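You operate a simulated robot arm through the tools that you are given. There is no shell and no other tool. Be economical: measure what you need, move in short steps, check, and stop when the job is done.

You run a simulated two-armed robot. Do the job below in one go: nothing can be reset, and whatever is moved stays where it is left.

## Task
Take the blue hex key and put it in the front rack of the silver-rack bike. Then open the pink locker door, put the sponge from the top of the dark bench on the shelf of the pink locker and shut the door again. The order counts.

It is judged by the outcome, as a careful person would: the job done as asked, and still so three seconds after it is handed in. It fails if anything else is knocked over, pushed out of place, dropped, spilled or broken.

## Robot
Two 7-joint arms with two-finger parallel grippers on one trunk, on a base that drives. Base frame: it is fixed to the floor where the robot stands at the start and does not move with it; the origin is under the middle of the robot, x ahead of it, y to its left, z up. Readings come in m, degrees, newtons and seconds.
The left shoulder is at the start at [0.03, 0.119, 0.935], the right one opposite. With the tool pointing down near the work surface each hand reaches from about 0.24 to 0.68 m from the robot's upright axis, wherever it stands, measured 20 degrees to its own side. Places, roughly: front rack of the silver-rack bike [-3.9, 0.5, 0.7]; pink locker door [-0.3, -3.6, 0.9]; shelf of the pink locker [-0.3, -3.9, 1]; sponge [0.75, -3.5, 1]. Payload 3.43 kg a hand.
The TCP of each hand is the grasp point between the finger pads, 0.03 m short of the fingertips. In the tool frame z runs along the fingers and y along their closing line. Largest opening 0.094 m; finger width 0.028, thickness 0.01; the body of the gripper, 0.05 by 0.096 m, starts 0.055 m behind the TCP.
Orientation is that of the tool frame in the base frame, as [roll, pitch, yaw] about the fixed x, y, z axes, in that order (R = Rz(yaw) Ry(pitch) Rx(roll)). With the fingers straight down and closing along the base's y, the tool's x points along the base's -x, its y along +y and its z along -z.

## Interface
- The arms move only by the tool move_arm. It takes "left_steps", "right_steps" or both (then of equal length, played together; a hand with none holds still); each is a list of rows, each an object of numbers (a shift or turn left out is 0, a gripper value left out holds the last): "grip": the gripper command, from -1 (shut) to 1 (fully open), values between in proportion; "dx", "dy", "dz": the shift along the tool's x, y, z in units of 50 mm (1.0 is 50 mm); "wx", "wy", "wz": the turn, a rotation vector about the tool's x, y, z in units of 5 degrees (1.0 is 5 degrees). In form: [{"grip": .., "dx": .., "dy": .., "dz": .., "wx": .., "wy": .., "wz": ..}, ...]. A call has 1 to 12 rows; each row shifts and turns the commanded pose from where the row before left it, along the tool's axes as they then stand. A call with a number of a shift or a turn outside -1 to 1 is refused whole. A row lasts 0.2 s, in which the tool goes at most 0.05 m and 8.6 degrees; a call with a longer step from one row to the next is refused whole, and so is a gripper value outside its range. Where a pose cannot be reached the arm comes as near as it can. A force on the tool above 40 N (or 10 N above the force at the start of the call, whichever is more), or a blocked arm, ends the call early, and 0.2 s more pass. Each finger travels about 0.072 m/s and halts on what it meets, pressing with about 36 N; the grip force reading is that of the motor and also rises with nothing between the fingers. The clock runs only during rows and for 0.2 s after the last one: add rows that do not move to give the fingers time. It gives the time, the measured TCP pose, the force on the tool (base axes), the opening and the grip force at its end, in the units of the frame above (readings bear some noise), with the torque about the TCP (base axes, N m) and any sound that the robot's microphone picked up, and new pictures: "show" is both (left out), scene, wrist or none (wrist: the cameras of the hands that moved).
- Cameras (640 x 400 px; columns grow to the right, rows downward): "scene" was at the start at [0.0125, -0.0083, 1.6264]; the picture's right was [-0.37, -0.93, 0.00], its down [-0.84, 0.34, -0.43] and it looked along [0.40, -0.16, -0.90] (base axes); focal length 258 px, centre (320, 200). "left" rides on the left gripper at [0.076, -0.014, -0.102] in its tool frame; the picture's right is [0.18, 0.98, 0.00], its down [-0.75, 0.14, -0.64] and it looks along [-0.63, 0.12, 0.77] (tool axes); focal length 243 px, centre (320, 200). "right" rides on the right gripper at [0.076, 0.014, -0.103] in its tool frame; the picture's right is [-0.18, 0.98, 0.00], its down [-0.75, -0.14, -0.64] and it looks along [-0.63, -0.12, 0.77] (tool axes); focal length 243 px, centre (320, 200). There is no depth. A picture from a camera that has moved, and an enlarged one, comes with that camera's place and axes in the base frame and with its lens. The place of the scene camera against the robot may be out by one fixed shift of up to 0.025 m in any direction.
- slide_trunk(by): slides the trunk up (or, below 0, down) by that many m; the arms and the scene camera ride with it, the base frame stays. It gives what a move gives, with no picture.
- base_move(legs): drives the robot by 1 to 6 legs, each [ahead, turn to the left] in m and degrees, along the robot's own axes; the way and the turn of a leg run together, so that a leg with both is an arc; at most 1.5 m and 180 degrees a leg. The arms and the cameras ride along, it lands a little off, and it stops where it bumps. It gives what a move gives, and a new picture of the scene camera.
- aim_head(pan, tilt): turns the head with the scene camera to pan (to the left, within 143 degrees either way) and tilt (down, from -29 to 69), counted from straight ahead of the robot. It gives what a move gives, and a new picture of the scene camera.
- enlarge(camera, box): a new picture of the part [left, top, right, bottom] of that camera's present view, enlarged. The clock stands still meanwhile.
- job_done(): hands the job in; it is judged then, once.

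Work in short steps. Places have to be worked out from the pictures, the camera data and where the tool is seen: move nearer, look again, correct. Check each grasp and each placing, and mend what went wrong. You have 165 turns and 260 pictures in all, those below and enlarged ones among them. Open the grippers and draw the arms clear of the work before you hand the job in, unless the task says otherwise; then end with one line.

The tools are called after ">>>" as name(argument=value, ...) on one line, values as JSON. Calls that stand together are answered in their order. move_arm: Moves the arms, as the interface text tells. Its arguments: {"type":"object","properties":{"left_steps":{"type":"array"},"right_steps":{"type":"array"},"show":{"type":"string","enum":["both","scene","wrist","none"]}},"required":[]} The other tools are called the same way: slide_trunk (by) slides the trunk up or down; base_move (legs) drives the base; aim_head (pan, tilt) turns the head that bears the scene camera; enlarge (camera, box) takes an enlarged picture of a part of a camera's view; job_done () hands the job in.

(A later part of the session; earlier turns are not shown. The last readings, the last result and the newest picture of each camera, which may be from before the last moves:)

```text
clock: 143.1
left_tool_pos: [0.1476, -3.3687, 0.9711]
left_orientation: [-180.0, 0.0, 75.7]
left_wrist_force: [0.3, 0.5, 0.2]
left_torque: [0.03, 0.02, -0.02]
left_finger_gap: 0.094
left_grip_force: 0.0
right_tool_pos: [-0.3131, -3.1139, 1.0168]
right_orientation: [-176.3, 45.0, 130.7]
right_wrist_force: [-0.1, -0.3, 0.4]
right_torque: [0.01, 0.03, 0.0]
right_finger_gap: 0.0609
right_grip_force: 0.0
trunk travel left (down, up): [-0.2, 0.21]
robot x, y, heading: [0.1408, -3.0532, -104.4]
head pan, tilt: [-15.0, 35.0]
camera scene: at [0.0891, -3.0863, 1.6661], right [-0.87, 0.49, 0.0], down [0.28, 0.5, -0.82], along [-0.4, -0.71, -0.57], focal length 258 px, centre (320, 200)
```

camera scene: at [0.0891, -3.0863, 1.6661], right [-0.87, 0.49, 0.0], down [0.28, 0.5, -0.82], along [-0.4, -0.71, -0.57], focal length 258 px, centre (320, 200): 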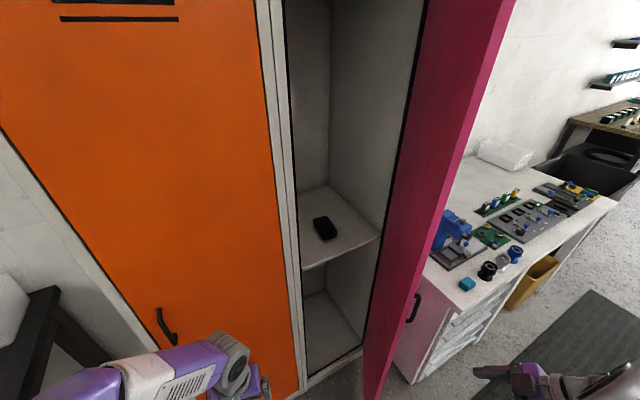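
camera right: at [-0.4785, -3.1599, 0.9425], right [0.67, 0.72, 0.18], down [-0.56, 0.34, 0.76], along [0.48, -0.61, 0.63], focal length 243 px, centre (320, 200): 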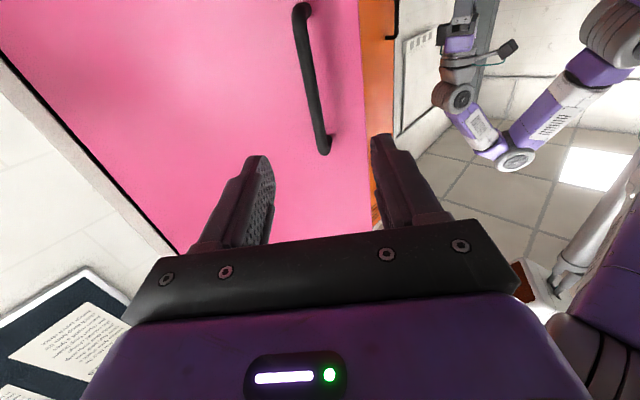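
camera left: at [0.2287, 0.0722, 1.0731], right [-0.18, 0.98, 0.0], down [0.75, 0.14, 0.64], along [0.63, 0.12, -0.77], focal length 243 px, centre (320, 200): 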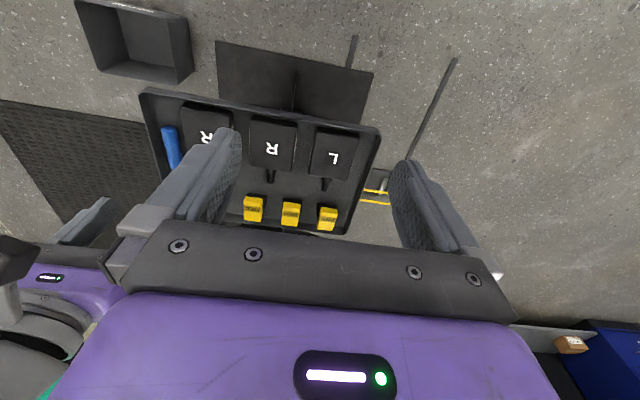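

>>> move_arm(right_steps=[{"wy": 1}, {"wy": 1}, {"wy": 1}, {"wy": 1}, {"wy": 1}, {"wy": 1}, {"wy": 1}, {"wy": 1}, {"wy": 1, "grip": -1}, {"wz": 1}, {"wz": 1}, {"wz": 1}], show="none")

```text
clock: 145.7
left_tool_pos: [0.1467, -3.3692, 0.9706]
left_orientation: [180.0, 0.0, 75.6]
left_wrist_force: [0.4, 0.7, -0.6]
left_torque: [0.0, 0.05, -0.03]
left_finger_gap: 0.094
left_grip_force: 0.1
right_tool_pos: [-0.3146, -3.1136, 1.0176]
right_orientation: [-177.6, 0.8, 113.1]
right_wrist_force: [-0.9, 0.4, 0.4]
right_torque: [-0.01, 0.0, -0.02]
right_finger_gap: 0.0
right_grip_force: 33.0
trunk travel left (down, up): [-0.2, 0.21]
robot x, y, heading: [0.1408, -3.0532, -104.4]
head pan, tilt: [-15.0, 35.0]
```

Now I bring the closed right hand around the door's edge to its inner side.

>>> move_arm(right_steps=[{"dx": -0.8, "dy": 0.7}, {"dx": -0.8, "dy": 0.7}, {"dx": -0.8, "dy": 0.7}, {"dx": -0.9, "dy": -0.39}, {"dx": -0.9, "dy": -0.39}, {"dx": -0.9, "dy": -0.39}, {"dx": -0.9, "dy": -0.39}, {}], show="scene")

```text
refused: row 1 steps farther than a row can; nothing moved
```

>>> move_arm(right_steps=[{"dx": -0.6, "dy": 0.52}, {"dx": -0.6, "dy": 0.52}, {"dx": -0.6, "dy": 0.53}, {"dx": -0.6, "dy": 0.53}, {"dx": -0.9, "dy": -0.39}, {"dx": -0.9, "dy": -0.39}, {"dx": -0.9, "dy": -0.39}, {"dx": -0.9, "dy": -0.39}, {}], show="scene")

```text
clock: 147.7
left_tool_pos: [0.1482, -3.368, 0.9713]
left_orientation: [179.9, 0.1, 75.6]
left_wrist_force: [-0.3, -0.4, 0.3]
left_torque: [0.0, 0.01, -0.04]
left_finger_gap: 0.0941
left_grip_force: 0.0
right_tool_pos: [-0.18, -3.3893, 1.0302]
right_orientation: [-177.4, 0.8, 113.1]
right_wrist_force: [0.5, -0.4, 0.0]
right_torque: [-0.02, 0.0, 0.01]
right_finger_gap: 0.0
right_grip_force: 33.0
right hand out of reach, approached as far as the arm can: row 4
trunk travel left (down, up): [-0.2, 0.21]
robot x, y, heading: [0.1406, -3.0531, -104.3]
head pan, tilt: [-15.0, 35.0]
camera scene: at [0.0894, -3.0855, 1.6661], right [-0.87, 0.49, 0.0], down [0.28, 0.5, -0.82], along [-0.4, -0.71, -0.57], focal length 258 px, centre (320, 200)
```

scene: 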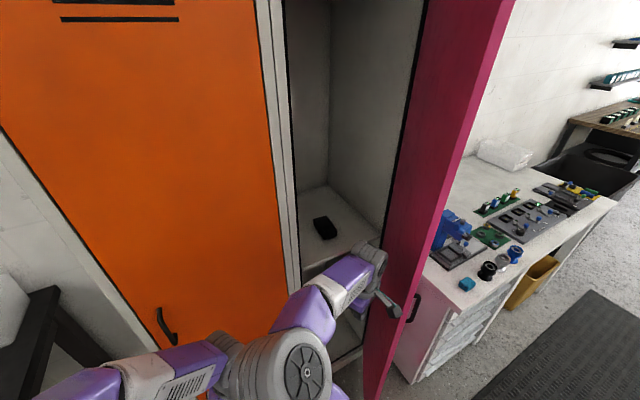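

The hand is inside, next to the door's inner face. I push the door wider toward -x.

>>> move_arm(right_steps=[{"dx": 0.5, "dy": -0.7}, {"dx": 0.5, "dy": -0.7}, {"dx": 0.5, "dy": -0.7}, {"dx": 0.5, "dy": -0.7}, {"dx": 0.5, "dy": -0.7}, {"dx": 0.5, "dy": -0.7}, {}], show="scene")

```text
clock: 149.3
left_tool_pos: [0.149, -3.3696, 0.971]
left_orientation: [-180.0, 0.1, 75.6]
left_wrist_force: [1.6, -0.3, 0.7]
left_torque: [-0.02, -0.04, -0.01]
left_finger_gap: 0.0938
left_grip_force: 0.0
right_tool_pos: [-0.2622, -3.3766, 1.0399]
right_orientation: [-177.3, 0.9, 113.2]
right_wrist_force: [0.3, 0.0, -0.3]
right_torque: [0.01, 0.01, -0.02]
right_finger_gap: 0.0
right_grip_force: 32.9
right hand out of reach, approached as far as the arm can: row 2, 3, 4, 5, 6
trunk travel left (down, up): [-0.2, 0.21]
robot x, y, heading: [0.1398, -3.0532, -104.1]
head pan, tilt: [-15.0, 35.0]
camera scene: at [0.0896, -3.0864, 1.6661], right [-0.87, 0.49, 0.0], down [0.28, 0.5, -0.82], along [-0.4, -0.71, -0.57], focal length 258 px, centre (320, 200)
```

scene: 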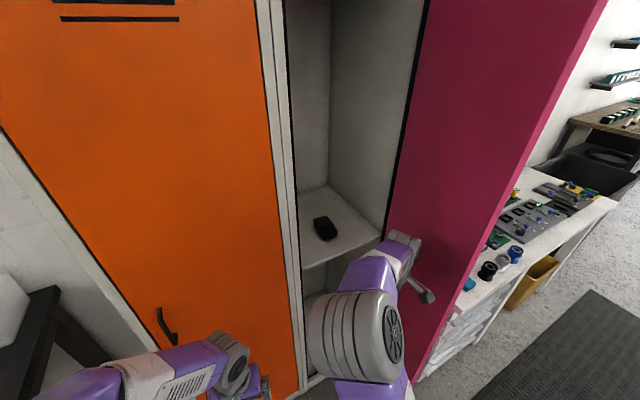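

Door is at about 63°; the arm is at its reach limit there. I draw the right hand back in steps to use the left hand after turning the base.

>>> move_arm(right_steps=[{"dx": -0.33, "dy": 0.88}, {"dx": -0.33, "dy": 0.88}, {"dx": -0.33, "dy": 0.88}, {}], show="none")

```text
clock: 150.3
left_tool_pos: [0.1479, -3.3691, 0.9711]
left_orientation: [-180.0, 0.1, 75.6]
left_wrist_force: [-0.6, 0.1, -0.5]
left_torque: [0.01, -0.03, 0.02]
left_finger_gap: 0.0941
left_grip_force: 0.1
right_tool_pos: [-0.1211, -3.3717, 1.0339]
right_orientation: [-177.4, 0.9, 113.2]
right_wrist_force: [0.0, 0.2, -0.2]
right_torque: [0.03, -0.04, 0.02]
right_finger_gap: 0.0001
right_grip_force: 32.9
trunk travel left (down, up): [-0.2, 0.21]
robot x, y, heading: [0.1393, -3.0529, -104.3]
head pan, tilt: [-15.0, 35.0]
```

>>> move_arm(right_steps=[{"wz": 1, "dx": 0.3}, {"wz": 1, "dx": 0.3}, {"wz": 1, "dx": 0.3}, {"wz": 1, "dx": 0.3}, {"wz": 1}, {"wz": 1}, {"wz": 1}, {"wz": 0.5}, {}], show="scene")

```text
clock: 152.3
left_tool_pos: [0.1476, -3.3695, 0.9708]
left_orientation: [-180.0, -0.1, 75.7]
left_wrist_force: [-0.5, -0.1, -0.1]
left_torque: [0.0, 0.02, 0.04]
left_finger_gap: 0.094
left_grip_force: 0.1
right_tool_pos: [-0.136, -3.3121, 1.0327]
right_orientation: [-178.5, 2.2, 75.6]
right_wrist_force: [0.7, -0.8, -0.5]
right_torque: [-0.03, -0.01, -0.02]
right_finger_gap: 0.0
right_grip_force: 32.7
trunk travel left (down, up): [-0.2, 0.21]
robot x, y, heading: [0.1387, -3.0506, -104.3]
head pan, tilt: [-15.0, 35.0]
camera scene: at [0.0894, -3.0863, 1.6661], right [-0.87, 0.49, 0.0], down [0.28, 0.5, -0.82], along [-0.4, -0.71, -0.57], focal length 258 px, centre (320, 200)
```

scene: 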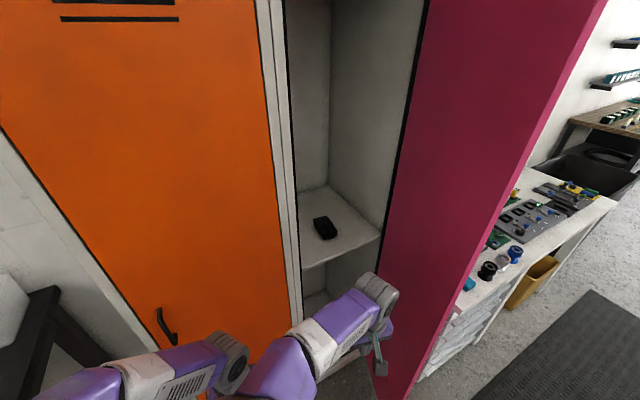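

The right elbow seems to have swung inward; I look down to check both arms.

>>> aim_head(pan=0, tilt=65)

```text
clock: 153.2
left_tool_pos: [0.1482, -3.3699, 0.9721]
left_orientation: [180.0, 0.0, 75.8]
left_wrist_force: [-0.7, -0.5, 0.6]
left_torque: [0.05, -0.05, -0.01]
left_finger_gap: 0.094
left_grip_force: 0.2
right_tool_pos: [-0.1346, -3.3123, 1.0332]
right_orientation: [-178.5, 2.1, 75.6]
right_wrist_force: [-0.5, -0.8, -0.4]
right_torque: [-0.03, 0.02, -0.02]
right_finger_gap: 0.0
right_grip_force: 33.2
trunk travel left (down, up): [-0.2, 0.21]
robot x, y, heading: [0.1397, -3.0513, -104.1]
head pan, tilt: [0.0, 65.0]
camera scene: at [0.1175, -3.0683, 1.6263], right [-0.97, 0.25, 0.0], down [0.22, 0.88, -0.42], along [-0.1, -0.41, -0.91], focal length 258 px, centre (320, 200)
```

scene: 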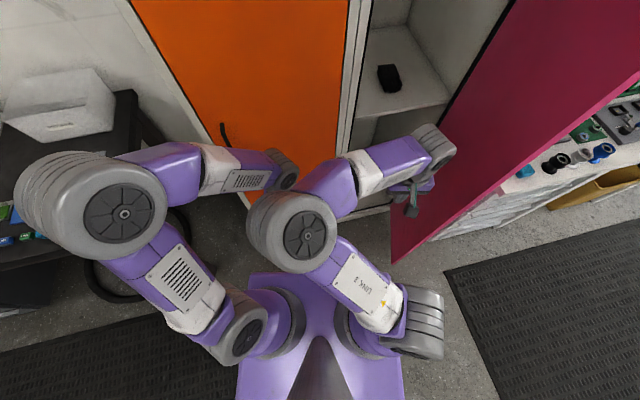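

No conflicts. I turn the base right 50° to face the door, so the left hand can push it from inside.

>>> base_move(legs=[[0, -50]])

>>> aim_head(pan=15, tilt=50)

```text
clock: 155.9
left_tool_pos: [-0.0983, -3.2626, 0.971]
left_orientation: [179.9, 0.0, 25.5]
left_wrist_force: [-0.3, -0.3, 0.0]
left_torque: [-0.02, 0.04, -0.03]
left_finger_gap: 0.0943
left_grip_force: 0.1
right_tool_pos: [-0.238, -3.009, 1.0324]
right_orientation: [-178.5, 2.2, 25.5]
right_wrist_force: [0.0, 0.7, 0.4]
right_torque: [-0.02, 0.03, 0.01]
right_finger_gap: 0.0002
right_grip_force: 32.7
trunk travel left (down, up): [-0.2, 0.21]
robot x, y, heading: [0.1385, -3.0548, -154.6]
head pan, tilt: [0.0, 65.0]
camera scene: at [0.0973, -3.0516, 1.6262], right [-0.43, 0.9, 0.0], down [0.82, 0.39, -0.42], along [-0.38, -0.18, -0.91], focal length 258 px, centre (320, 200)
```

scene: 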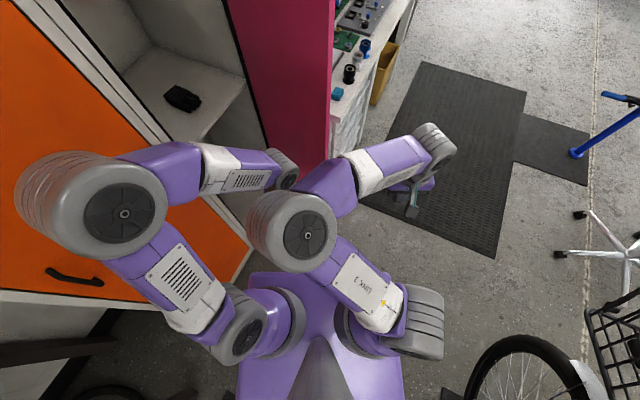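

```text
clock: 156.7
left_tool_pos: [-0.0983, -3.2619, 0.9698]
left_orientation: [179.9, -0.1, 25.6]
left_wrist_force: [0.4, 0.4, -0.7]
left_torque: [0.01, 0.02, 0.01]
left_finger_gap: 0.0937
left_grip_force: 0.0
right_tool_pos: [-0.2366, -3.0074, 1.0324]
right_orientation: [-178.4, 2.2, 25.5]
right_wrist_force: [-0.1, 0.9, -0.1]
right_torque: [-0.02, 0.0, -0.02]
right_finger_gap: 0.0
right_grip_force: 32.7
trunk travel left (down, up): [-0.2, 0.21]
robot x, y, heading: [0.1379, -3.051, -154.4]
head pan, tilt: [15.0, 50.0]
camera scene: at [0.0936, -3.0756, 1.6443], right [-0.65, 0.76, 0.0], down [0.58, 0.5, -0.64], along [-0.49, -0.42, -0.77], focal length 258 px, centre (320, 200)
```

scene: 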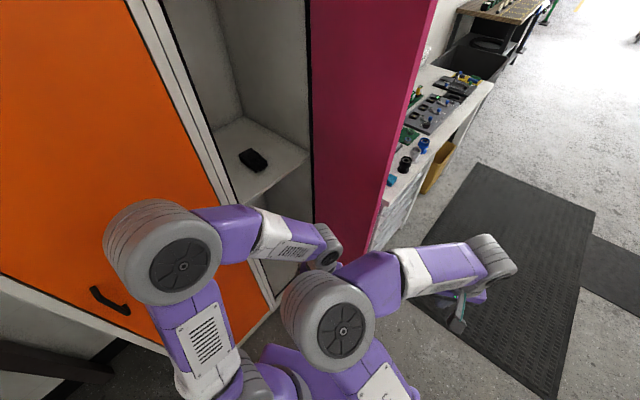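

I shift the right hand outward to free space, close the left gripper and push forward onto the door's inner face.

>>> move_arm(right_steps=[{"dy": -0.8}, {"dy": -0.8}, {"dy": -0.5}, {}, {}, {}, {}, {}], left_steps=[{"grip": -1}, {}, {}, {"dx": -0.9}, {"dx": -0.9}, {"dx": -0.9}, {"dx": -0.9}, {}], show="scene")

```text
clock: 158.4
left_tool_pos: [-0.2603, -3.3403, 0.9714]
left_orientation: [180.0, 0.1, 25.6]
left_wrist_force: [-0.3, 0.6, -0.3]
left_torque: [-0.03, 0.03, 0.01]
left_finger_gap: 0.0
left_grip_force: 33.2
right_tool_pos: [-0.2819, -2.9154, 1.0366]
right_orientation: [-178.5, 2.2, 25.4]
right_wrist_force: [0.1, -1.3, -0.2]
right_torque: [0.03, 0.02, -0.02]
right_finger_gap: 0.0001
right_grip_force: 32.9
trunk travel left (down, up): [-0.2, 0.21]
robot x, y, heading: [0.1422, -3.0529, -154.3]
head pan, tilt: [15.0, 50.0]
camera scene: at [0.0945, -3.0754, 1.6444], right [-0.65, 0.76, 0.0], down [0.58, 0.5, -0.64], along [-0.49, -0.42, -0.77], focal length 258 px, centre (320, 200)
```

scene: 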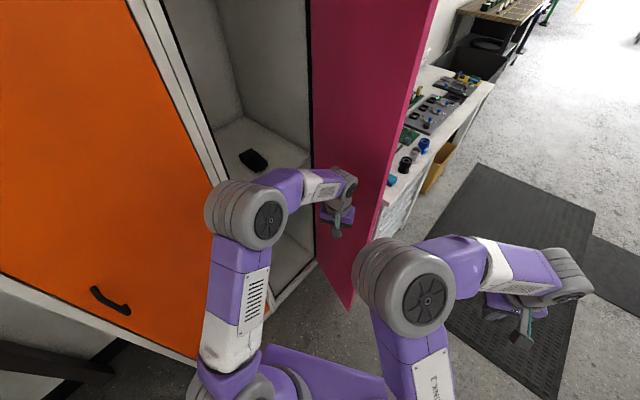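

>>> move_arm(left_steps=[{"dx": -0.72, "dy": -0.4}, {"dx": -0.72, "dy": -0.4}, {"dx": -0.72, "dy": -0.4}, {"dx": -0.72, "dy": -0.4}, {"dx": -0.5, "dy": -0.3}, {}], show="scene")

```text
clock: 159.8
left_tool_pos: [-0.4194, -3.326, 0.969]
left_orientation: [180.0, -0.1, 25.4]
left_wrist_force: [0.3, -0.4, -0.3]
left_torque: [0.02, -0.02, 0.01]
left_finger_gap: 0.0
left_grip_force: 33.0
left hand out of reach, approached as far as the arm can: row 4, 5
right_tool_pos: [-0.2822, -2.914, 1.0358]
right_orientation: [-178.5, 2.3, 25.5]
right_wrist_force: [0.4, -0.1, 0.7]
right_torque: [0.01, 0.0, 0.0]
right_finger_gap: 0.0001
right_grip_force: 32.6
trunk travel left (down, up): [-0.2, 0.21]
robot x, y, heading: [0.1414, -3.0523, -154.4]
head pan, tilt: [15.0, 50.0]
camera scene: at [0.093, -3.0757, 1.6443], right [-0.65, 0.76, 0.0], down [0.58, 0.5, -0.64], along [-0.49, -0.42, -0.77], focal length 258 px, centre (320, 200)
```

scene: 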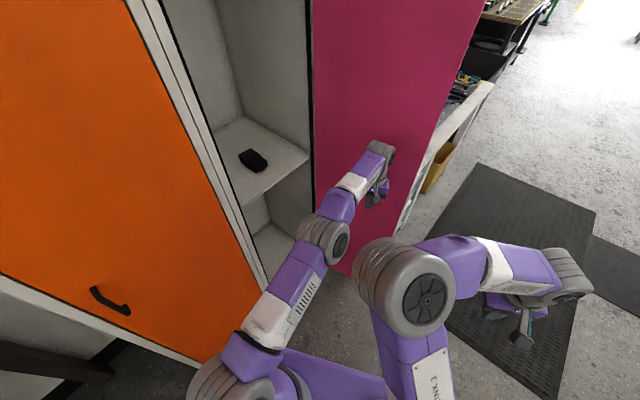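

The door is now ~80° open, enough room. I withdraw the left hand the way it came.

>>> move_arm(left_steps=[{"dx": 0.72, "dy": 0.4}, {"dx": 0.72, "dy": 0.4}, {"dx": 0.72, "dy": 0.4}, {"dx": 0.9}, {"dx": 0.9}, {"dx": 0.9}, {"dx": 0.9}, {"dx": 0.5}, {"grip": 1}, {}], show="scene")

>>> aim_head(pan=130, tilt=40)

>>> enlarge(camera="scene", box=[180, 60, 500, 260])

```text
clock: 162.1
left_tool_pos: [-0.1107, -3.2434, 0.9696]
left_orientation: [179.9, 0.0, 25.6]
left_wrist_force: [-0.3, 1.4, 0.2]
left_torque: [-0.02, 0.03, 0.03]
left_finger_gap: 0.0819
left_grip_force: 0.1
right_tool_pos: [-0.2807, -2.9144, 1.0349]
right_orientation: [-178.5, 2.2, 25.5]
right_wrist_force: [0.1, -0.2, 0.3]
right_torque: [-0.02, -0.01, -0.03]
right_finger_gap: 0.0001
right_grip_force: 33.2
trunk travel left (down, up): [-0.2, 0.21]
robot x, y, heading: [0.1386, -3.054, -154.3]
head pan, tilt: [15.0, 50.0]
camera scene: at [0.0938, -3.0757, 1.6443], right [-0.65, 0.76, 0.0], down [0.58, 0.5, -0.64], along [-0.49, -0.42, -0.77], focal length 258 px, centre (320, 200)
```

scene: 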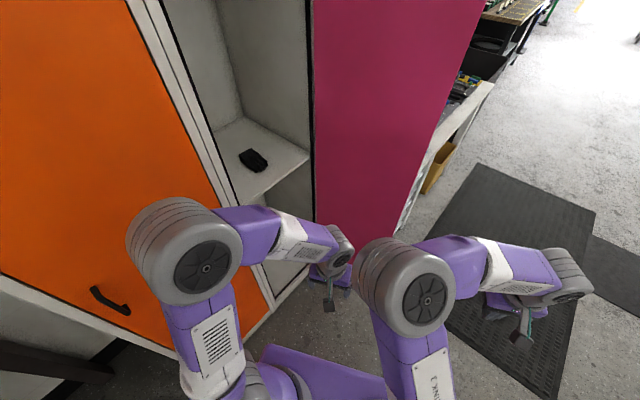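

```text
clock: 164.0
left_tool_pos: [-0.1112, -3.2439, 0.9696]
left_orientation: [-180.0, 0.0, 25.5]
left_wrist_force: [0.5, 0.0, 0.1]
left_torque: [0.02, 0.0, 0.01]
left_finger_gap: 0.0939
left_grip_force: 0.0
right_tool_pos: [-0.2823, -2.9133, 1.0358]
right_orientation: [-178.5, 2.2, 25.5]
right_wrist_force: [0.5, 0.5, -0.1]
right_torque: [0.0, 0.02, 0.04]
right_finger_gap: 0.0
right_grip_force: 32.9
trunk travel left (down, up): [-0.2, 0.21]
robot x, y, heading: [0.1417, -3.0543, -154.5]
head pan, tilt: [130.0, 40.0]
camera scene: at [0.2295, -3.0607, 1.6585], right [-0.41, -0.91, 0.0], down [-0.59, 0.27, -0.77], along [0.7, -0.32, -0.64], focal length 258 px, centre (320, 200)
```

scene: 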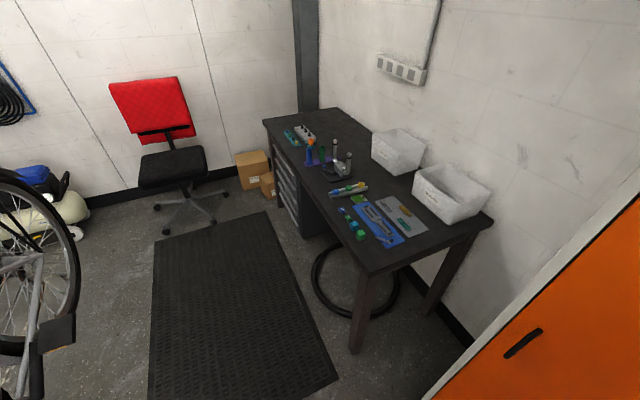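

```text
2.00 times, centred on (340, 160) of scene
camera zoom: at [0.2295, -3.0607, 1.6585], right [-0.41, -0.91, 0.0], down [-0.59, 0.27, -0.77], along [0.7, -0.32, -0.64], focal length 516 px, centre (280, 280)
```

zoom: 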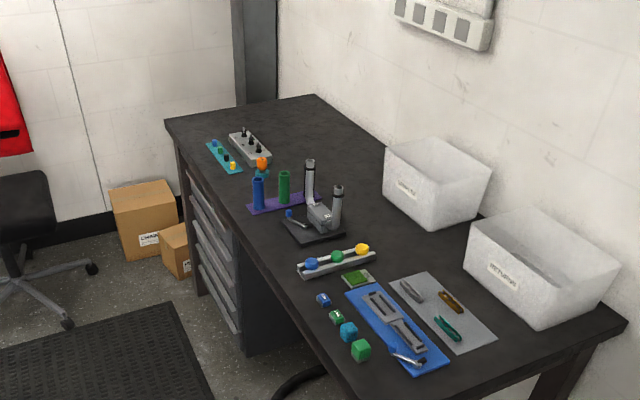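

>>> enlarge(camera="scene", box=[325, 175, 435, 250])

```text
5.33 times, centred on (380, 212) of scene
camera zoom: at [0.2295, -3.0607, 1.6585], right [-0.41, -0.91, 0.0], down [-0.59, 0.27, -0.77], along [0.7, -0.32, -0.64], focal length 1377 px, centre (0, 133)
```

zoom: 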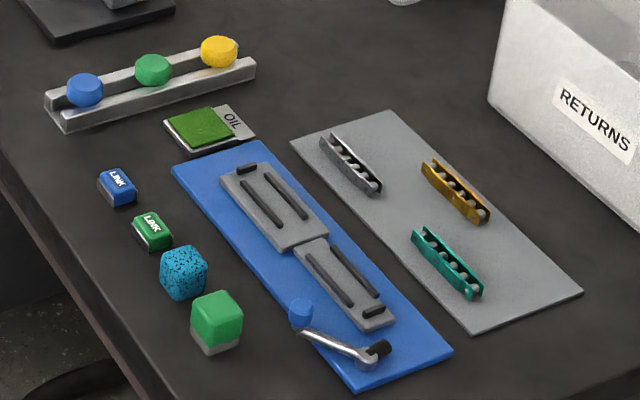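

I need a closer look to tell which block is the sponge (teal speckled cube vs green). I turn toward the bench and twist the right wrist to bring its elbow outward again.

>>> base_move(legs=[[0, 125], [0.12, 0]])

>>> move_arm(right_steps=[{"dz": 0.5, "wz": 1}, {"dz": 0.5, "wz": 1}, {"dz": 0.5, "wz": 1}, {"wz": 1}, {"wz": 1}, {"wz": 1}, {"wz": 1}, {"wz": 1}, {"wz": 1}, {"wz": 1}, {}], show="none")

>>> aim_head(pan=-15, tilt=50)

```text
clock: 170.4
left_tool_pos: [0.5412, -3.2164, 0.968]
left_orientation: [-180.0, 0.0, 149.3]
left_wrist_force: [0.6, -0.7, 0.1]
left_torque: [0.0, 0.03, -0.03]
left_finger_gap: 0.094
left_grip_force: 0.0
right_tool_pos: [0.3631, -3.542, 1.0365]
right_orientation: [-178.5, 2.0, 149.4]
right_wrist_force: [0.5, -0.2, 0.3]
right_torque: [0.01, 0.01, 0.02]
right_finger_gap: 0.0001
right_grip_force: 33.0
trunk travel left (down, up): [-0.2, 0.21]
robot x, y, heading: [0.2454, -3.1102, -30.4]
head pan, tilt: [130.0, 40.0]
camera scene: at [0.1907, -3.0018, 1.6586], right [0.99, 0.16, 0.0], down [0.1, -0.63, -0.77], along [-0.13, 0.76, -0.64], focal length 258 px, centre (320, 200)
```

scene: 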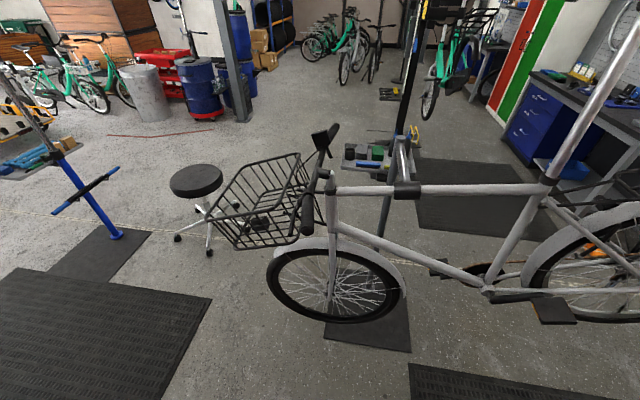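

```text
clock: 172.8
left_tool_pos: [0.5402, -3.216, 0.9702]
left_orientation: [180.0, 0.1, 149.3]
left_wrist_force: [0.0, -0.8, 0.0]
left_torque: [0.0, 0.03, -0.01]
left_finger_gap: 0.094
left_grip_force: 0.0
right_tool_pos: [0.3641, -3.5448, 0.961]
right_orientation: [179.2, 2.5, 99.1]
right_wrist_force: [-0.5, -0.3, 0.1]
right_torque: [0.01, -0.01, -0.01]
right_finger_gap: 0.0
right_grip_force: 33.2
trunk travel left (down, up): [-0.2, 0.21]
robot x, y, heading: [0.2435, -3.1146, -30.7]
head pan, tilt: [130.0, 40.0]
```

```text
clock: 175.1
left_tool_pos: [0.5415, -3.2161, 0.9691]
left_orientation: [-180.0, -0.1, 149.2]
left_wrist_force: [-0.1, -0.2, 0.7]
left_torque: [-0.01, -0.01, 0.01]
left_finger_gap: 0.0939
left_grip_force: 0.1
right_tool_pos: [0.364, -3.5451, 0.9603]
right_orientation: [179.3, 2.6, 99.2]
right_wrist_force: [-0.6, 0.2, 0.2]
right_torque: [0.02, 0.0, -0.02]
right_finger_gap: 0.0001
right_grip_force: 33.5
trunk travel left (down, up): [-0.2, 0.21]
robot x, y, heading: [0.2431, -3.1162, -30.4]
head pan, tilt: [-15.0, 50.0]
camera scene: at [0.2571, -3.1398, 1.6443], right [-0.71, -0.7, 0.0], down [-0.54, 0.55, -0.64], along [0.45, -0.46, -0.77], focal length 258 px, centre (320, 200)
```

scene: 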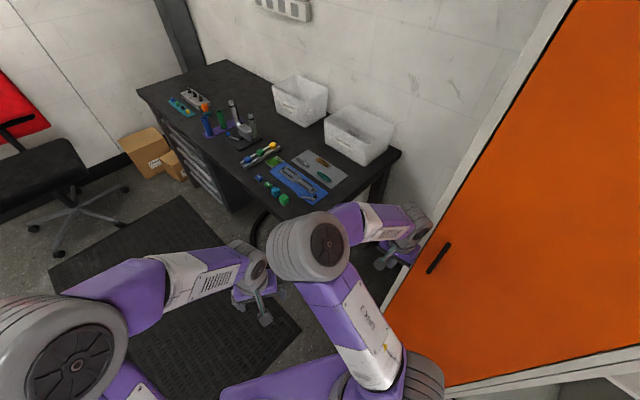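

>>> enlarge(camera="scene", box=[240, 140, 350, 215])

>>> enlarge(camera="left", box=[0, 0, 640, 400])

```text
5.33 times, centred on (295, 178) of scene
camera zoom: at [0.2571, -3.1398, 1.6443], right [-0.71, -0.7, 0.0], down [-0.54, 0.55, -0.64], along [0.45, -0.46, -0.77], focal length 1377 px, centre (453, 320)
```

zoom: 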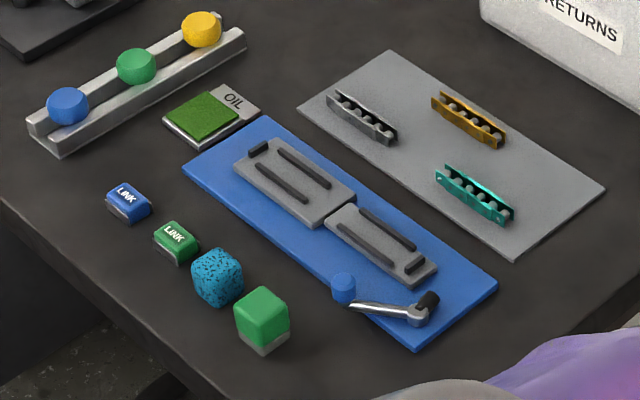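

```text
1.00 times, centred on (320, 200) of left (not enlarged: the box is as wide or as high as the picture)
camera zoom: at [0.469, -3.1905, 1.0713], right [0.34, 0.94, 0.0], down [0.72, -0.26, 0.64], along [0.6, -0.22, -0.77], focal length 243 px, centre (320, 200)
```

zoom: 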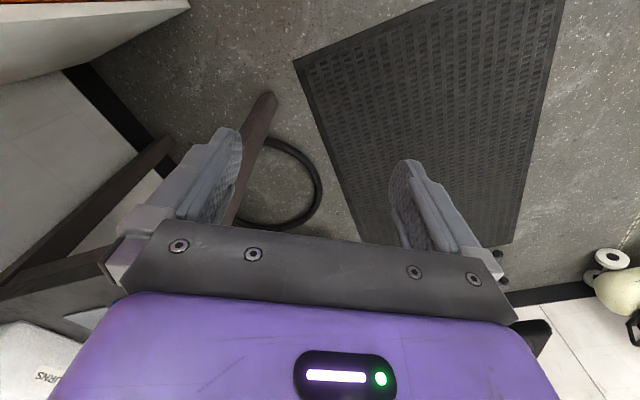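

The teal speckled cube with pores is the sponge, at about (0.84,-3.493,0.905), in a row along x with neighbours 5 cm apart, so I'll grasp across y with the left hand. First I draw the right hand in from the orange locker.

>>> move_arm(right_steps=[{"dx": 0.85, "dy": 0.1}, {"dx": 0.85, "dy": 0.1}, {"dx": 0.85, "dy": 0.1}, {"wz": -1}, {"wz": -1}, {"wz": -1}, {"wz": -1}, {"wz": -1}, {"wz": -1}, {"wz": -1}, {"wz": -1}, {}], show="scene")

```text
clock: 177.7
left_tool_pos: [0.541, -3.2163, 0.9696]
left_orientation: [-179.9, 0.0, 149.3]
left_wrist_force: [0.4, 0.2, 0.1]
left_torque: [0.01, 0.0, -0.02]
left_finger_gap: 0.0941
left_grip_force: 0.0
right_tool_pos: [0.3721, -3.4266, 0.9606]
right_orientation: [-178.8, 2.4, 139.4]
right_wrist_force: [0.3, 0.3, -0.4]
right_torque: [0.02, 0.01, 0.01]
right_finger_gap: 0.0001
right_grip_force: 33.1
right hand out of reach, approached as far as the arm can: row 3
trunk travel left (down, up): [-0.2, 0.21]
robot x, y, heading: [0.2433, -3.1164, -30.6]
head pan, tilt: [-15.0, 50.0]
camera scene: at [0.2571, -3.1399, 1.6443], right [-0.71, -0.7, 0.0], down [-0.54, 0.55, -0.64], along [0.45, -0.46, -0.77], focal length 258 px, centre (320, 200)
```

scene: 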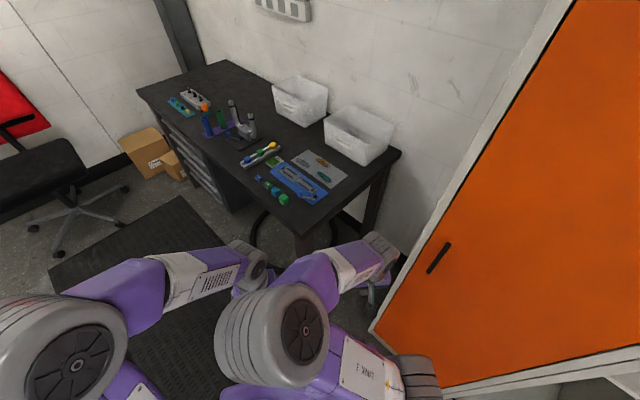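

I'll use the right hand instead (its forearm occupies the middle). I move the left hand outward, raise the right, and drive forward 8 cm.

>>> move_arm(left_steps=[{"dy": 0.8}, {"dy": 0.8}, {"dy": 0.8}, {"dy": 0.6}, {}], right_steps=[{"dz": -0.6}, {"dz": -0.6}, {"dz": -0.6}, {"dz": -0.6}, {}], show="none")

>>> base_move(legs=[[0.08, 5]])

```text
clock: 178.9
left_tool_pos: [0.6186, -3.0876, 0.9692]
left_orientation: [-179.9, 0.0, 149.3]
left_wrist_force: [-0.3, 0.3, -0.1]
left_torque: [0.02, -0.01, 0.01]
left_finger_gap: 0.0941
left_grip_force: 0.0
right_tool_pos: [0.3688, -3.4209, 1.0822]
right_orientation: [-178.8, 2.3, 139.3]
right_wrist_force: [0.2, -0.1, -0.5]
right_torque: [-0.02, 0.03, -0.01]
right_finger_gap: 0.0
right_grip_force: 32.7
trunk travel left (down, up): [-0.2, 0.21]
robot x, y, heading: [0.2427, -3.1143, -30.5]
head pan, tilt: [-15.0, 50.0]
```

```text
clock: 179.9
left_tool_pos: [0.6836, -3.0932, 0.9699]
left_orientation: [-179.9, 0.0, 154.3]
left_wrist_force: [-0.2, -0.1, -0.3]
left_torque: [-0.01, 0.0, 0.0]
left_finger_gap: 0.0939
left_grip_force: 0.0
right_tool_pos: [0.4651, -3.4474, 1.0802]
right_orientation: [-178.9, 2.4, 144.2]
right_wrist_force: [-0.6, -0.3, -1.4]
right_torque: [0.01, 0.04, -0.03]
right_finger_gap: 0.0
right_grip_force: 33.6
trunk travel left (down, up): [-0.2, 0.21]
robot x, y, heading: [0.3118, -3.1507, -25.6]
head pan, tilt: [-15.0, 50.0]
camera scene: at [0.3314, -3.175, 1.6443], right [-0.65, -0.76, 0.0], down [-0.58, 0.5, -0.64], along [0.49, -0.42, -0.77], focal length 258 px, centre (320, 200)
```

scene: 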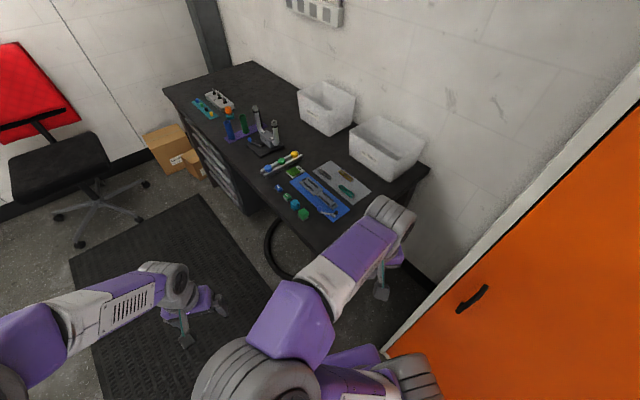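

>>> move_arm(right_steps=[{"wz": -1, "grip": 0.4}, {"wz": -1}, {"wz": -1}, {"wz": -1}, {"wz": -1}, {"wz": -1}, {"wz": -1.0}, {"wz": -0.2, "dx": -0.9}, {"dx": -0.9}, {"dx": -0.9}, {"dx": -0.9}, {}])

>>> enlarge(camera="scene", box=[250, 140, 410, 240])

```text
clock: 182.5
left_tool_pos: [0.6823, -3.0924, 0.9687]
left_orientation: [-179.9, 0.0, 154.2]
left_wrist_force: [-1.1, -0.2, 0.0]
left_torque: [0.0, -0.02, 0.02]
left_finger_gap: 0.0941
left_grip_force: 0.0
right_tool_pos: [0.6455, -3.4473, 1.0861]
right_orientation: [-177.6, 1.3, -179.8]
right_wrist_force: [-0.1, -0.1, 0.6]
right_torque: [0.02, -0.01, -0.02]
right_finger_gap: 0.0659
right_grip_force: 0.0
trunk travel left (down, up): [-0.2, 0.21]
robot x, y, heading: [0.3141, -3.1485, -25.6]
head pan, tilt: [-15.0, 50.0]
camera scene: at [0.3292, -3.1745, 1.6444], right [-0.65, -0.76, 0.0], down [-0.58, 0.5, -0.64], along [0.49, -0.42, -0.77], focal length 258 px, centre (320, 200)
camera right: at [0.5647, -3.4292, 1.1862], right [0.18, 0.98, -0.03], down [0.74, -0.11, 0.66], along [0.65, -0.15, -0.75], focal length 243 px, centre (320, 200)
```

scene: 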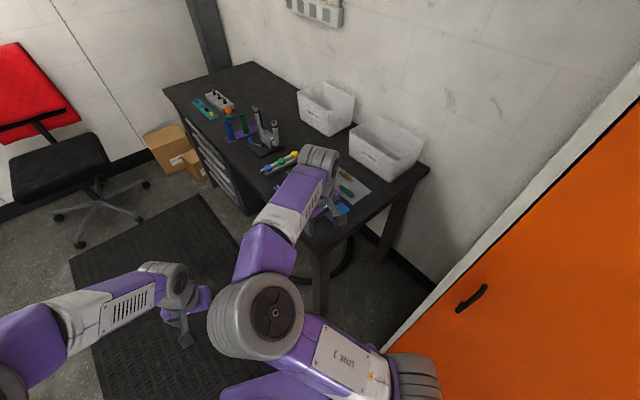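
right: 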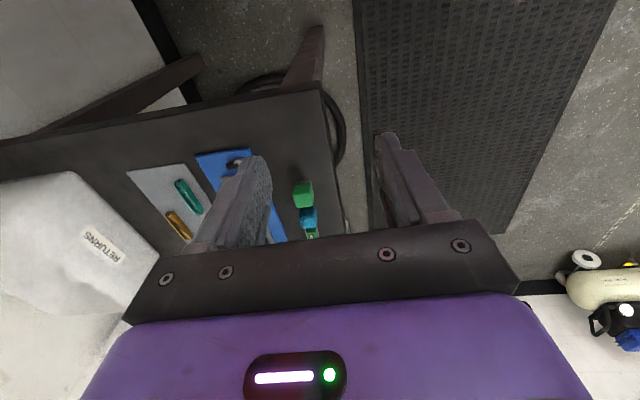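

```text
4.00 times, centred on (330, 190) of scene
camera zoom: at [0.3292, -3.1745, 1.6444], right [-0.65, -0.76, 0.0], down [-0.58, 0.5, -0.64], along [0.49, -0.42, -0.77], focal length 1033 px, centre (280, 240)
```

zoom: 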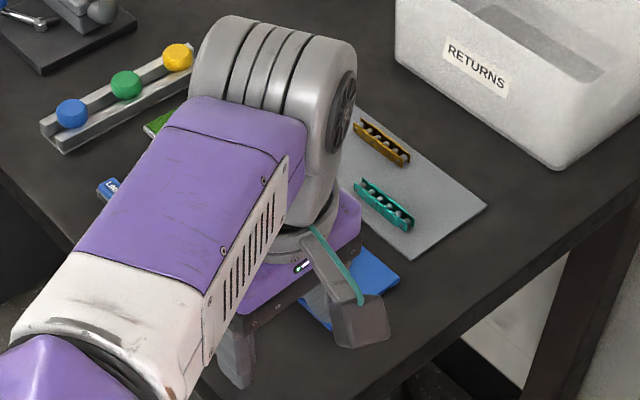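

>>> move_arm(right_steps=[{"dx": -0.8, "dy": -0.23}, {"dx": -0.8, "dy": -0.23}, {"dx": -0.8, "dy": -0.23}, {"dx": -0.8, "dy": -0.23}, {"dx": -0.7, "dy": -0.23}, {"dz": 0.6}, {"dz": 0.6}, {}], show="wrist")

>>> enlarge(camera="right", box=[220, 60, 420, 260])

```text
clock: 184.3
left_tool_pos: [0.6828, -3.0924, 0.9694]
left_orientation: [180.0, 0.1, 154.4]
left_wrist_force: [1.2, 0.5, -1.3]
left_torque: [-0.02, -0.01, -0.01]
left_finger_gap: 0.0941
left_grip_force: 0.1
right_tool_pos: [0.7549, -3.4808, 1.0293]
right_orientation: [-177.7, 1.4, -179.8]
right_wrist_force: [-0.1, -0.2, 0.2]
right_torque: [0.01, -0.02, -0.02]
right_finger_gap: 0.0657
right_grip_force: 0.0
right hand out of reach, approached as far as the arm can: row 3, 4, 5
trunk travel left (down, up): [-0.2, 0.21]
robot x, y, heading: [0.3132, -3.153, -25.6]
head pan, tilt: [-15.0, 50.0]
camera right: at [0.6762, -3.4637, 1.1291], right [0.18, 0.98, -0.03], down [0.74, -0.11, 0.66], along [0.65, -0.15, -0.75], focal length 243 px, centre (320, 200)
```

right: 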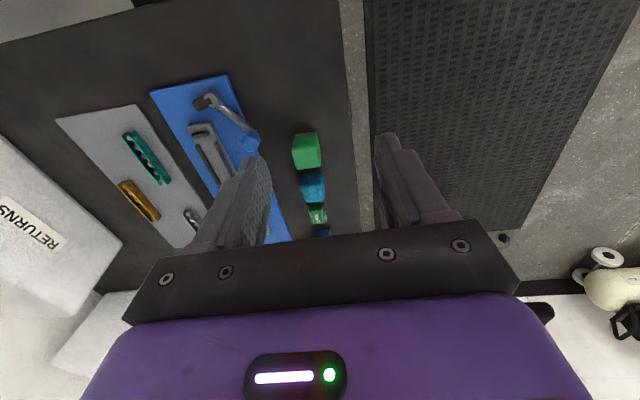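

```text
2.00 times, centred on (320, 160) of right
camera zoom: at [0.6762, -3.4637, 1.1291], right [0.18, 0.98, -0.03], down [0.74, -0.11, 0.66], along [0.65, -0.15, -0.75], focal length 485 px, centre (320, 280)
```

zoom: 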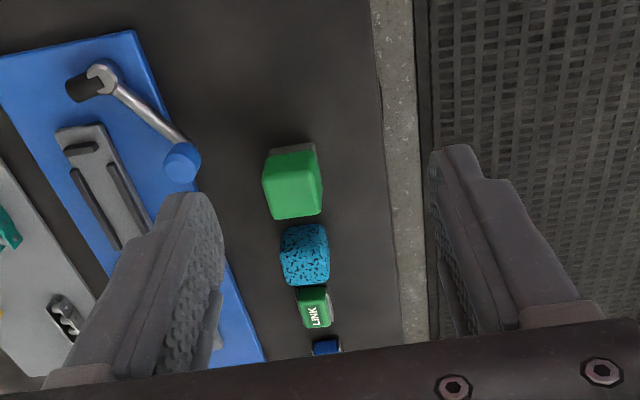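

Reach is limited at this height; I raise the trunk 0.12 and go forward 6 cm.

>>> slide_trunk(by=0.12)

>>> base_move(legs=[[0.06, 4]])

```text
clock: 185.8
left_tool_pos: [0.6838, -3.0929, 1.0895]
left_orientation: [-180.0, 0.0, 154.2]
left_wrist_force: [-0.3, -0.4, -0.1]
left_torque: [0.01, 0.03, -0.01]
left_finger_gap: 0.0943
left_grip_force: 0.2
right_tool_pos: [0.7555, -3.4809, 1.1482]
right_orientation: [-177.7, 1.3, -179.9]
right_wrist_force: [0.4, 0.4, 0.6]
right_torque: [0.0, -0.01, 0.0]
right_finger_gap: 0.0656
right_grip_force: 0.0
trunk travel left (down, up): [-0.32, 0.09]
robot x, y, heading: [0.3133, -3.1493, -25.7]
head pan, tilt: [-15.0, 50.0]
```

```text
clock: 186.8
left_tool_pos: [0.7326, -3.0901, 1.0889]
left_orientation: [179.9, 0.0, 158.3]
left_wrist_force: [0.6, 0.2, -0.7]
left_torque: [0.02, 0.02, 0.0]
left_finger_gap: 0.094
left_grip_force: 0.2
right_tool_pos: [0.8335, -3.472, 1.1484]
right_orientation: [-177.7, 1.3, -175.8]
right_wrist_force: [0.2, 0.7, 0.0]
right_torque: [0.05, 0.01, -0.02]
right_finger_gap: 0.0658
right_grip_force: 0.1
trunk travel left (down, up): [-0.32, 0.09]
robot x, y, heading: [0.3721, -3.1746, -21.9]
head pan, tilt: [-15.0, 50.0]
camera scene: at [0.3886, -3.1965, 1.7643], right [-0.6, -0.8, 0.0], down [-0.62, 0.46, -0.64], along [0.51, -0.38, -0.77], focal length 258 px, centre (320, 200)
```

scene: 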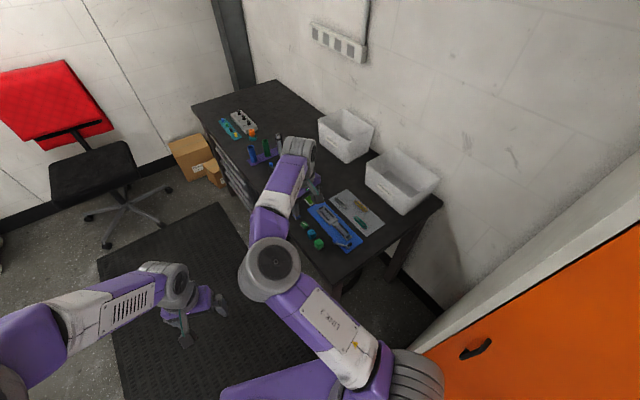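

>>> move_arm(right_steps=[{"wz": 0.84, "wx": -0.4}, {"dy": -0.66, "dx": -0.2}, {"dz": 0.8}, {"dz": 0.8}, {"dz": 0.8}, {}], show="none")

>>> enlarge(camera="right", box=[220, 60, 420, 260])

```text
clock: 188.2
left_tool_pos: [0.734, -3.0903, 1.0897]
left_orientation: [180.0, 0.1, 158.3]
left_wrist_force: [0.8, -0.4, 0.1]
left_torque: [-0.03, -0.03, 0.05]
left_finger_gap: 0.0942
left_grip_force: 0.1
right_tool_pos: [0.8223, -3.4621, 1.0335]
right_orientation: [-179.9, 1.5, -180.0]
right_wrist_force: [-0.1, -0.3, -0.1]
right_torque: [-0.01, 0.03, 0.04]
right_finger_gap: 0.0657
right_grip_force: 0.1
right hand out of reach, approached as far as the arm can: row 2, 3, 4, 5
trunk travel left (down, up): [-0.32, 0.09]
robot x, y, heading: [0.368, -3.1735, -21.7]
head pan, tilt: [-15.0, 50.0]
```

```text
2.00 times, centred on (320, 160) of right
camera zoom: at [0.7431, -3.4467, 1.1336], right [0.18, 0.98, 0.0], down [0.74, -0.14, 0.66], along [0.65, -0.12, -0.75], focal length 485 px, centre (320, 280)
```

zoom: 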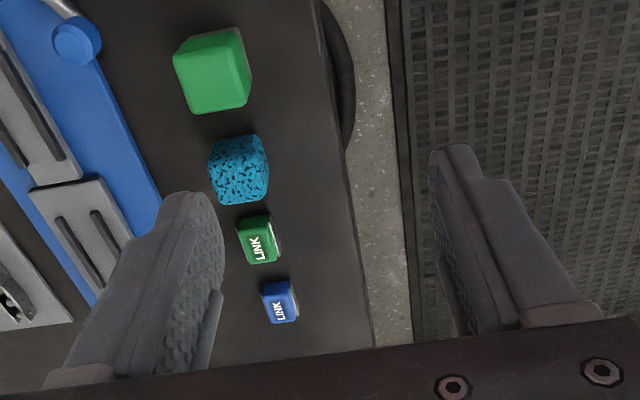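

Still short in this posture. I lift the hand and shift the base along the bench to about (0.55,-3.08), heading -40°.

>>> move_arm(right_steps=[{"dz": -0.9}, {"dz": -0.9}, {"dx": 0.8}, {"dx": 0.8}, {}], show="none")

>>> base_move(legs=[[0, 49], [0.205, 0], [0, -67]])

```text
clock: 189.4
left_tool_pos: [0.7336, -3.0915, 1.0892]
left_orientation: [180.0, 0.0, 158.3]
left_wrist_force: [0.4, -0.2, 0.1]
left_torque: [-0.01, -0.01, 0.03]
left_finger_gap: 0.0939
left_grip_force: 0.1
right_tool_pos: [0.7415, -3.4602, 1.1212]
right_orientation: [-179.8, 1.5, -179.8]
right_wrist_force: [-0.9, 0.5, 0.7]
right_torque: [0.01, 0.01, 0.0]
right_finger_gap: 0.0659
right_grip_force: 0.0
trunk travel left (down, up): [-0.32, 0.09]
robot x, y, heading: [0.3655, -3.1771, -21.7]
head pan, tilt: [-15.0, 50.0]
```

```text
clock: 196.1
left_tool_pos: [0.92, -3.1202, 1.0888]
left_orientation: [-180.0, 0.0, 139.6]
left_wrist_force: [0.4, 0.1, -0.3]
left_torque: [0.03, 0.03, 0.05]
left_finger_gap: 0.094
left_grip_force: 0.0
right_tool_pos: [0.8118, -3.4739, 1.1206]
right_orientation: [-179.8, 1.4, 161.3]
right_wrist_force: [-0.1, 0.5, 0.5]
right_torque: [-0.01, 0.01, -0.02]
right_finger_gap: 0.0659
right_grip_force: 0.1
trunk travel left (down, up): [-0.32, 0.09]
robot x, y, heading: [0.5474, -3.0837, -40.2]
head pan, tilt: [-15.0, 50.0]
camera scene: at [0.5548, -3.1138, 1.7643], right [-0.82, -0.57, 0.0], down [-0.44, 0.63, -0.64], along [0.37, -0.53, -0.77], focal length 258 px, centre (320, 200)
```

scene: 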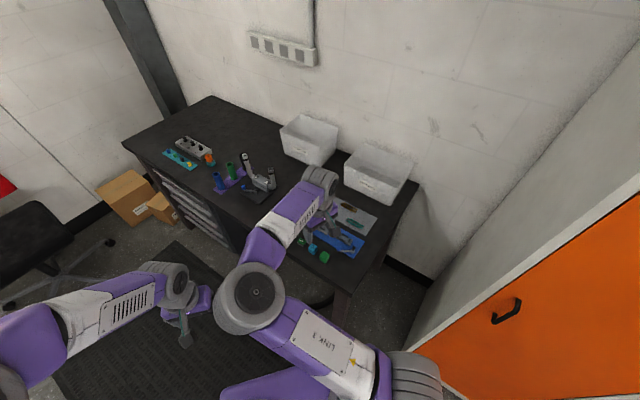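

>>> move_arm(right_steps=[{"wz": -0.95}, {"wz": -0.95}, {"wz": -0.95}, {"wz": -0.9}, {"dx": -0.75, "dy": -0.6}, {"dz": 0.7}, {"dz": 0.7}, {"dz": 0.6}, {}], show="none")

>>> enlarge(camera="right", box=[220, 60, 420, 260])

```text
clock: 198.1
left_tool_pos: [0.9208, -3.1213, 1.0893]
left_orientation: [-179.9, 0.1, 139.6]
left_wrist_force: [1.7, 0.0, 0.3]
left_torque: [0.02, -0.01, 0.0]
left_finger_gap: 0.094
left_grip_force: 0.1
right_tool_pos: [0.8515, -3.5041, 1.0224]
right_orientation: [-179.4, 1.3, -179.8]
right_wrist_force: [0.8, -0.1, -0.1]
right_torque: [-0.01, 0.0, 0.03]
right_finger_gap: 0.0657
right_grip_force: 0.0
trunk travel left (down, up): [-0.32, 0.09]
robot x, y, heading: [0.5522, -3.084, -40.0]
head pan, tilt: [-15.0, 50.0]
```

```text
2.00 times, centred on (320, 160) of right
camera zoom: at [0.7721, -3.4898, 1.1225], right [0.18, 0.98, -0.01], down [0.74, -0.13, 0.66], along [0.65, -0.12, -0.75], focal length 485 px, centre (320, 280)
```

zoom: 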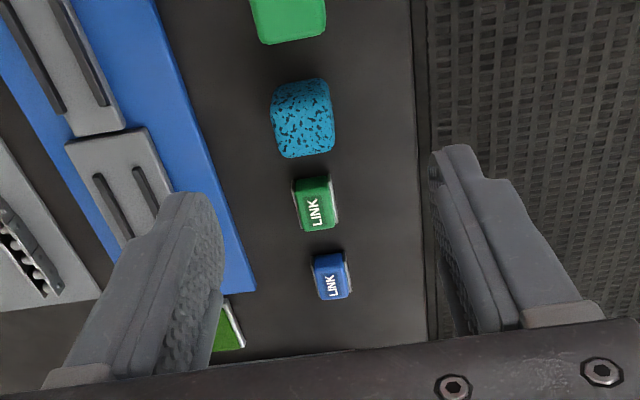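

Sponge centre ≈(0.857,-3.514). I correct 6/10 mm, narrow the opening, and descend to TCP≈0.925.

>>> move_arm(right_steps=[{"dx": -0.12, "dy": -0.2, "grip": 0.1}, {"dz": 0.6}, {"dz": 0.6}, {"dz": 0.5}, {"dz": 0.24}, {}], show="none")

>>> enlarge(camera="right", box=[220, 60, 420, 260])

```text
clock: 199.5
left_tool_pos: [0.9217, -3.1211, 1.089]
left_orientation: [179.9, 0.0, 139.7]
left_wrist_force: [-0.2, -0.2, 0.7]
left_torque: [0.03, -0.01, 0.0]
left_finger_gap: 0.0941
left_grip_force: 0.0
right_tool_pos: [0.847, -3.4761, 0.9429]
right_orientation: [-179.2, 1.3, -179.8]
right_wrist_force: [-0.3, 1.1, 0.2]
right_torque: [0.02, 0.0, 0.0]
right_finger_gap: 0.0516
right_grip_force: 0.0
right hand out of reach, approached as far as the arm can: row 1, 2, 3, 4, 5
trunk travel left (down, up): [-0.32, 0.09]
robot x, y, heading: [0.5448, -3.0816, -40.4]
head pan, tilt: [-15.0, 50.0]
```

```text
2.00 times, centred on (320, 160) of right
camera zoom: at [0.7683, -3.4614, 1.0446], right [0.18, 0.98, -0.01], down [0.74, -0.13, 0.66], along [0.65, -0.13, -0.75], focal length 485 px, centre (320, 280)
```

zoom: 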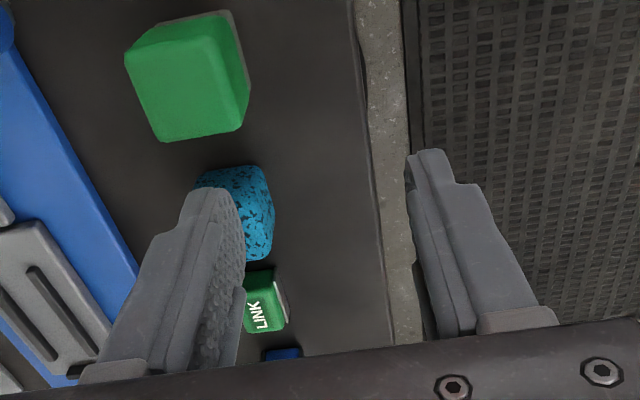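

The right arm's folded posture limits it. I raise it clear of the sponge, move it aside to the right, and will use the left hand instead.

>>> move_arm(right_steps=[{"dz": -0.9}, {"dz": -0.9}, {"dz": -0.9}, {"dz": -0.9}, {"dx": 0.9}, {"dx": 0.9}, {"dx": 0.9}, {"dx": 0.9}, {"dx": 0.9}, {"grip": -1}, {}], show="scene")

```text
clock: 201.9
left_tool_pos: [0.9207, -3.1204, 1.0885]
left_orientation: [180.0, 0.1, 139.6]
left_wrist_force: [-0.4, -0.1, 0.2]
left_torque: [-0.01, 0.0, -0.03]
left_finger_gap: 0.0941
left_grip_force: 0.0
right_tool_pos: [0.6178, -3.4748, 1.1182]
right_orientation: [-179.4, 1.3, -179.8]
right_wrist_force: [0.0, 0.5, -0.4]
right_torque: [-0.01, 0.0, 0.0]
right_finger_gap: 0.0
right_grip_force: 28.7
trunk travel left (down, up): [-0.32, 0.09]
robot x, y, heading: [0.5468, -3.0856, -40.1]
head pan, tilt: [-15.0, 50.0]
camera scene: at [0.5543, -3.1137, 1.7643], right [-0.82, -0.57, 0.0], down [-0.44, 0.63, -0.64], along [0.37, -0.53, -0.77], focal length 258 px, centre (320, 200)
```

scene: 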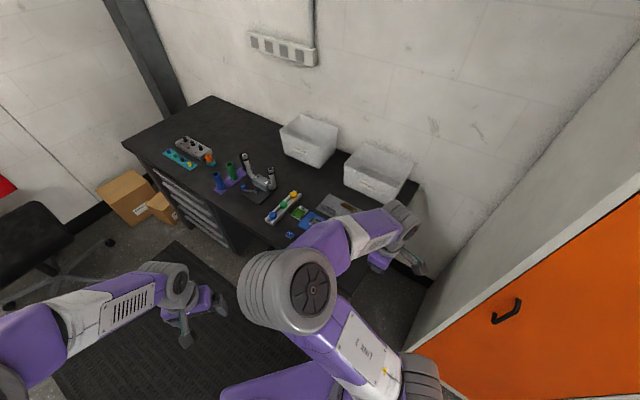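

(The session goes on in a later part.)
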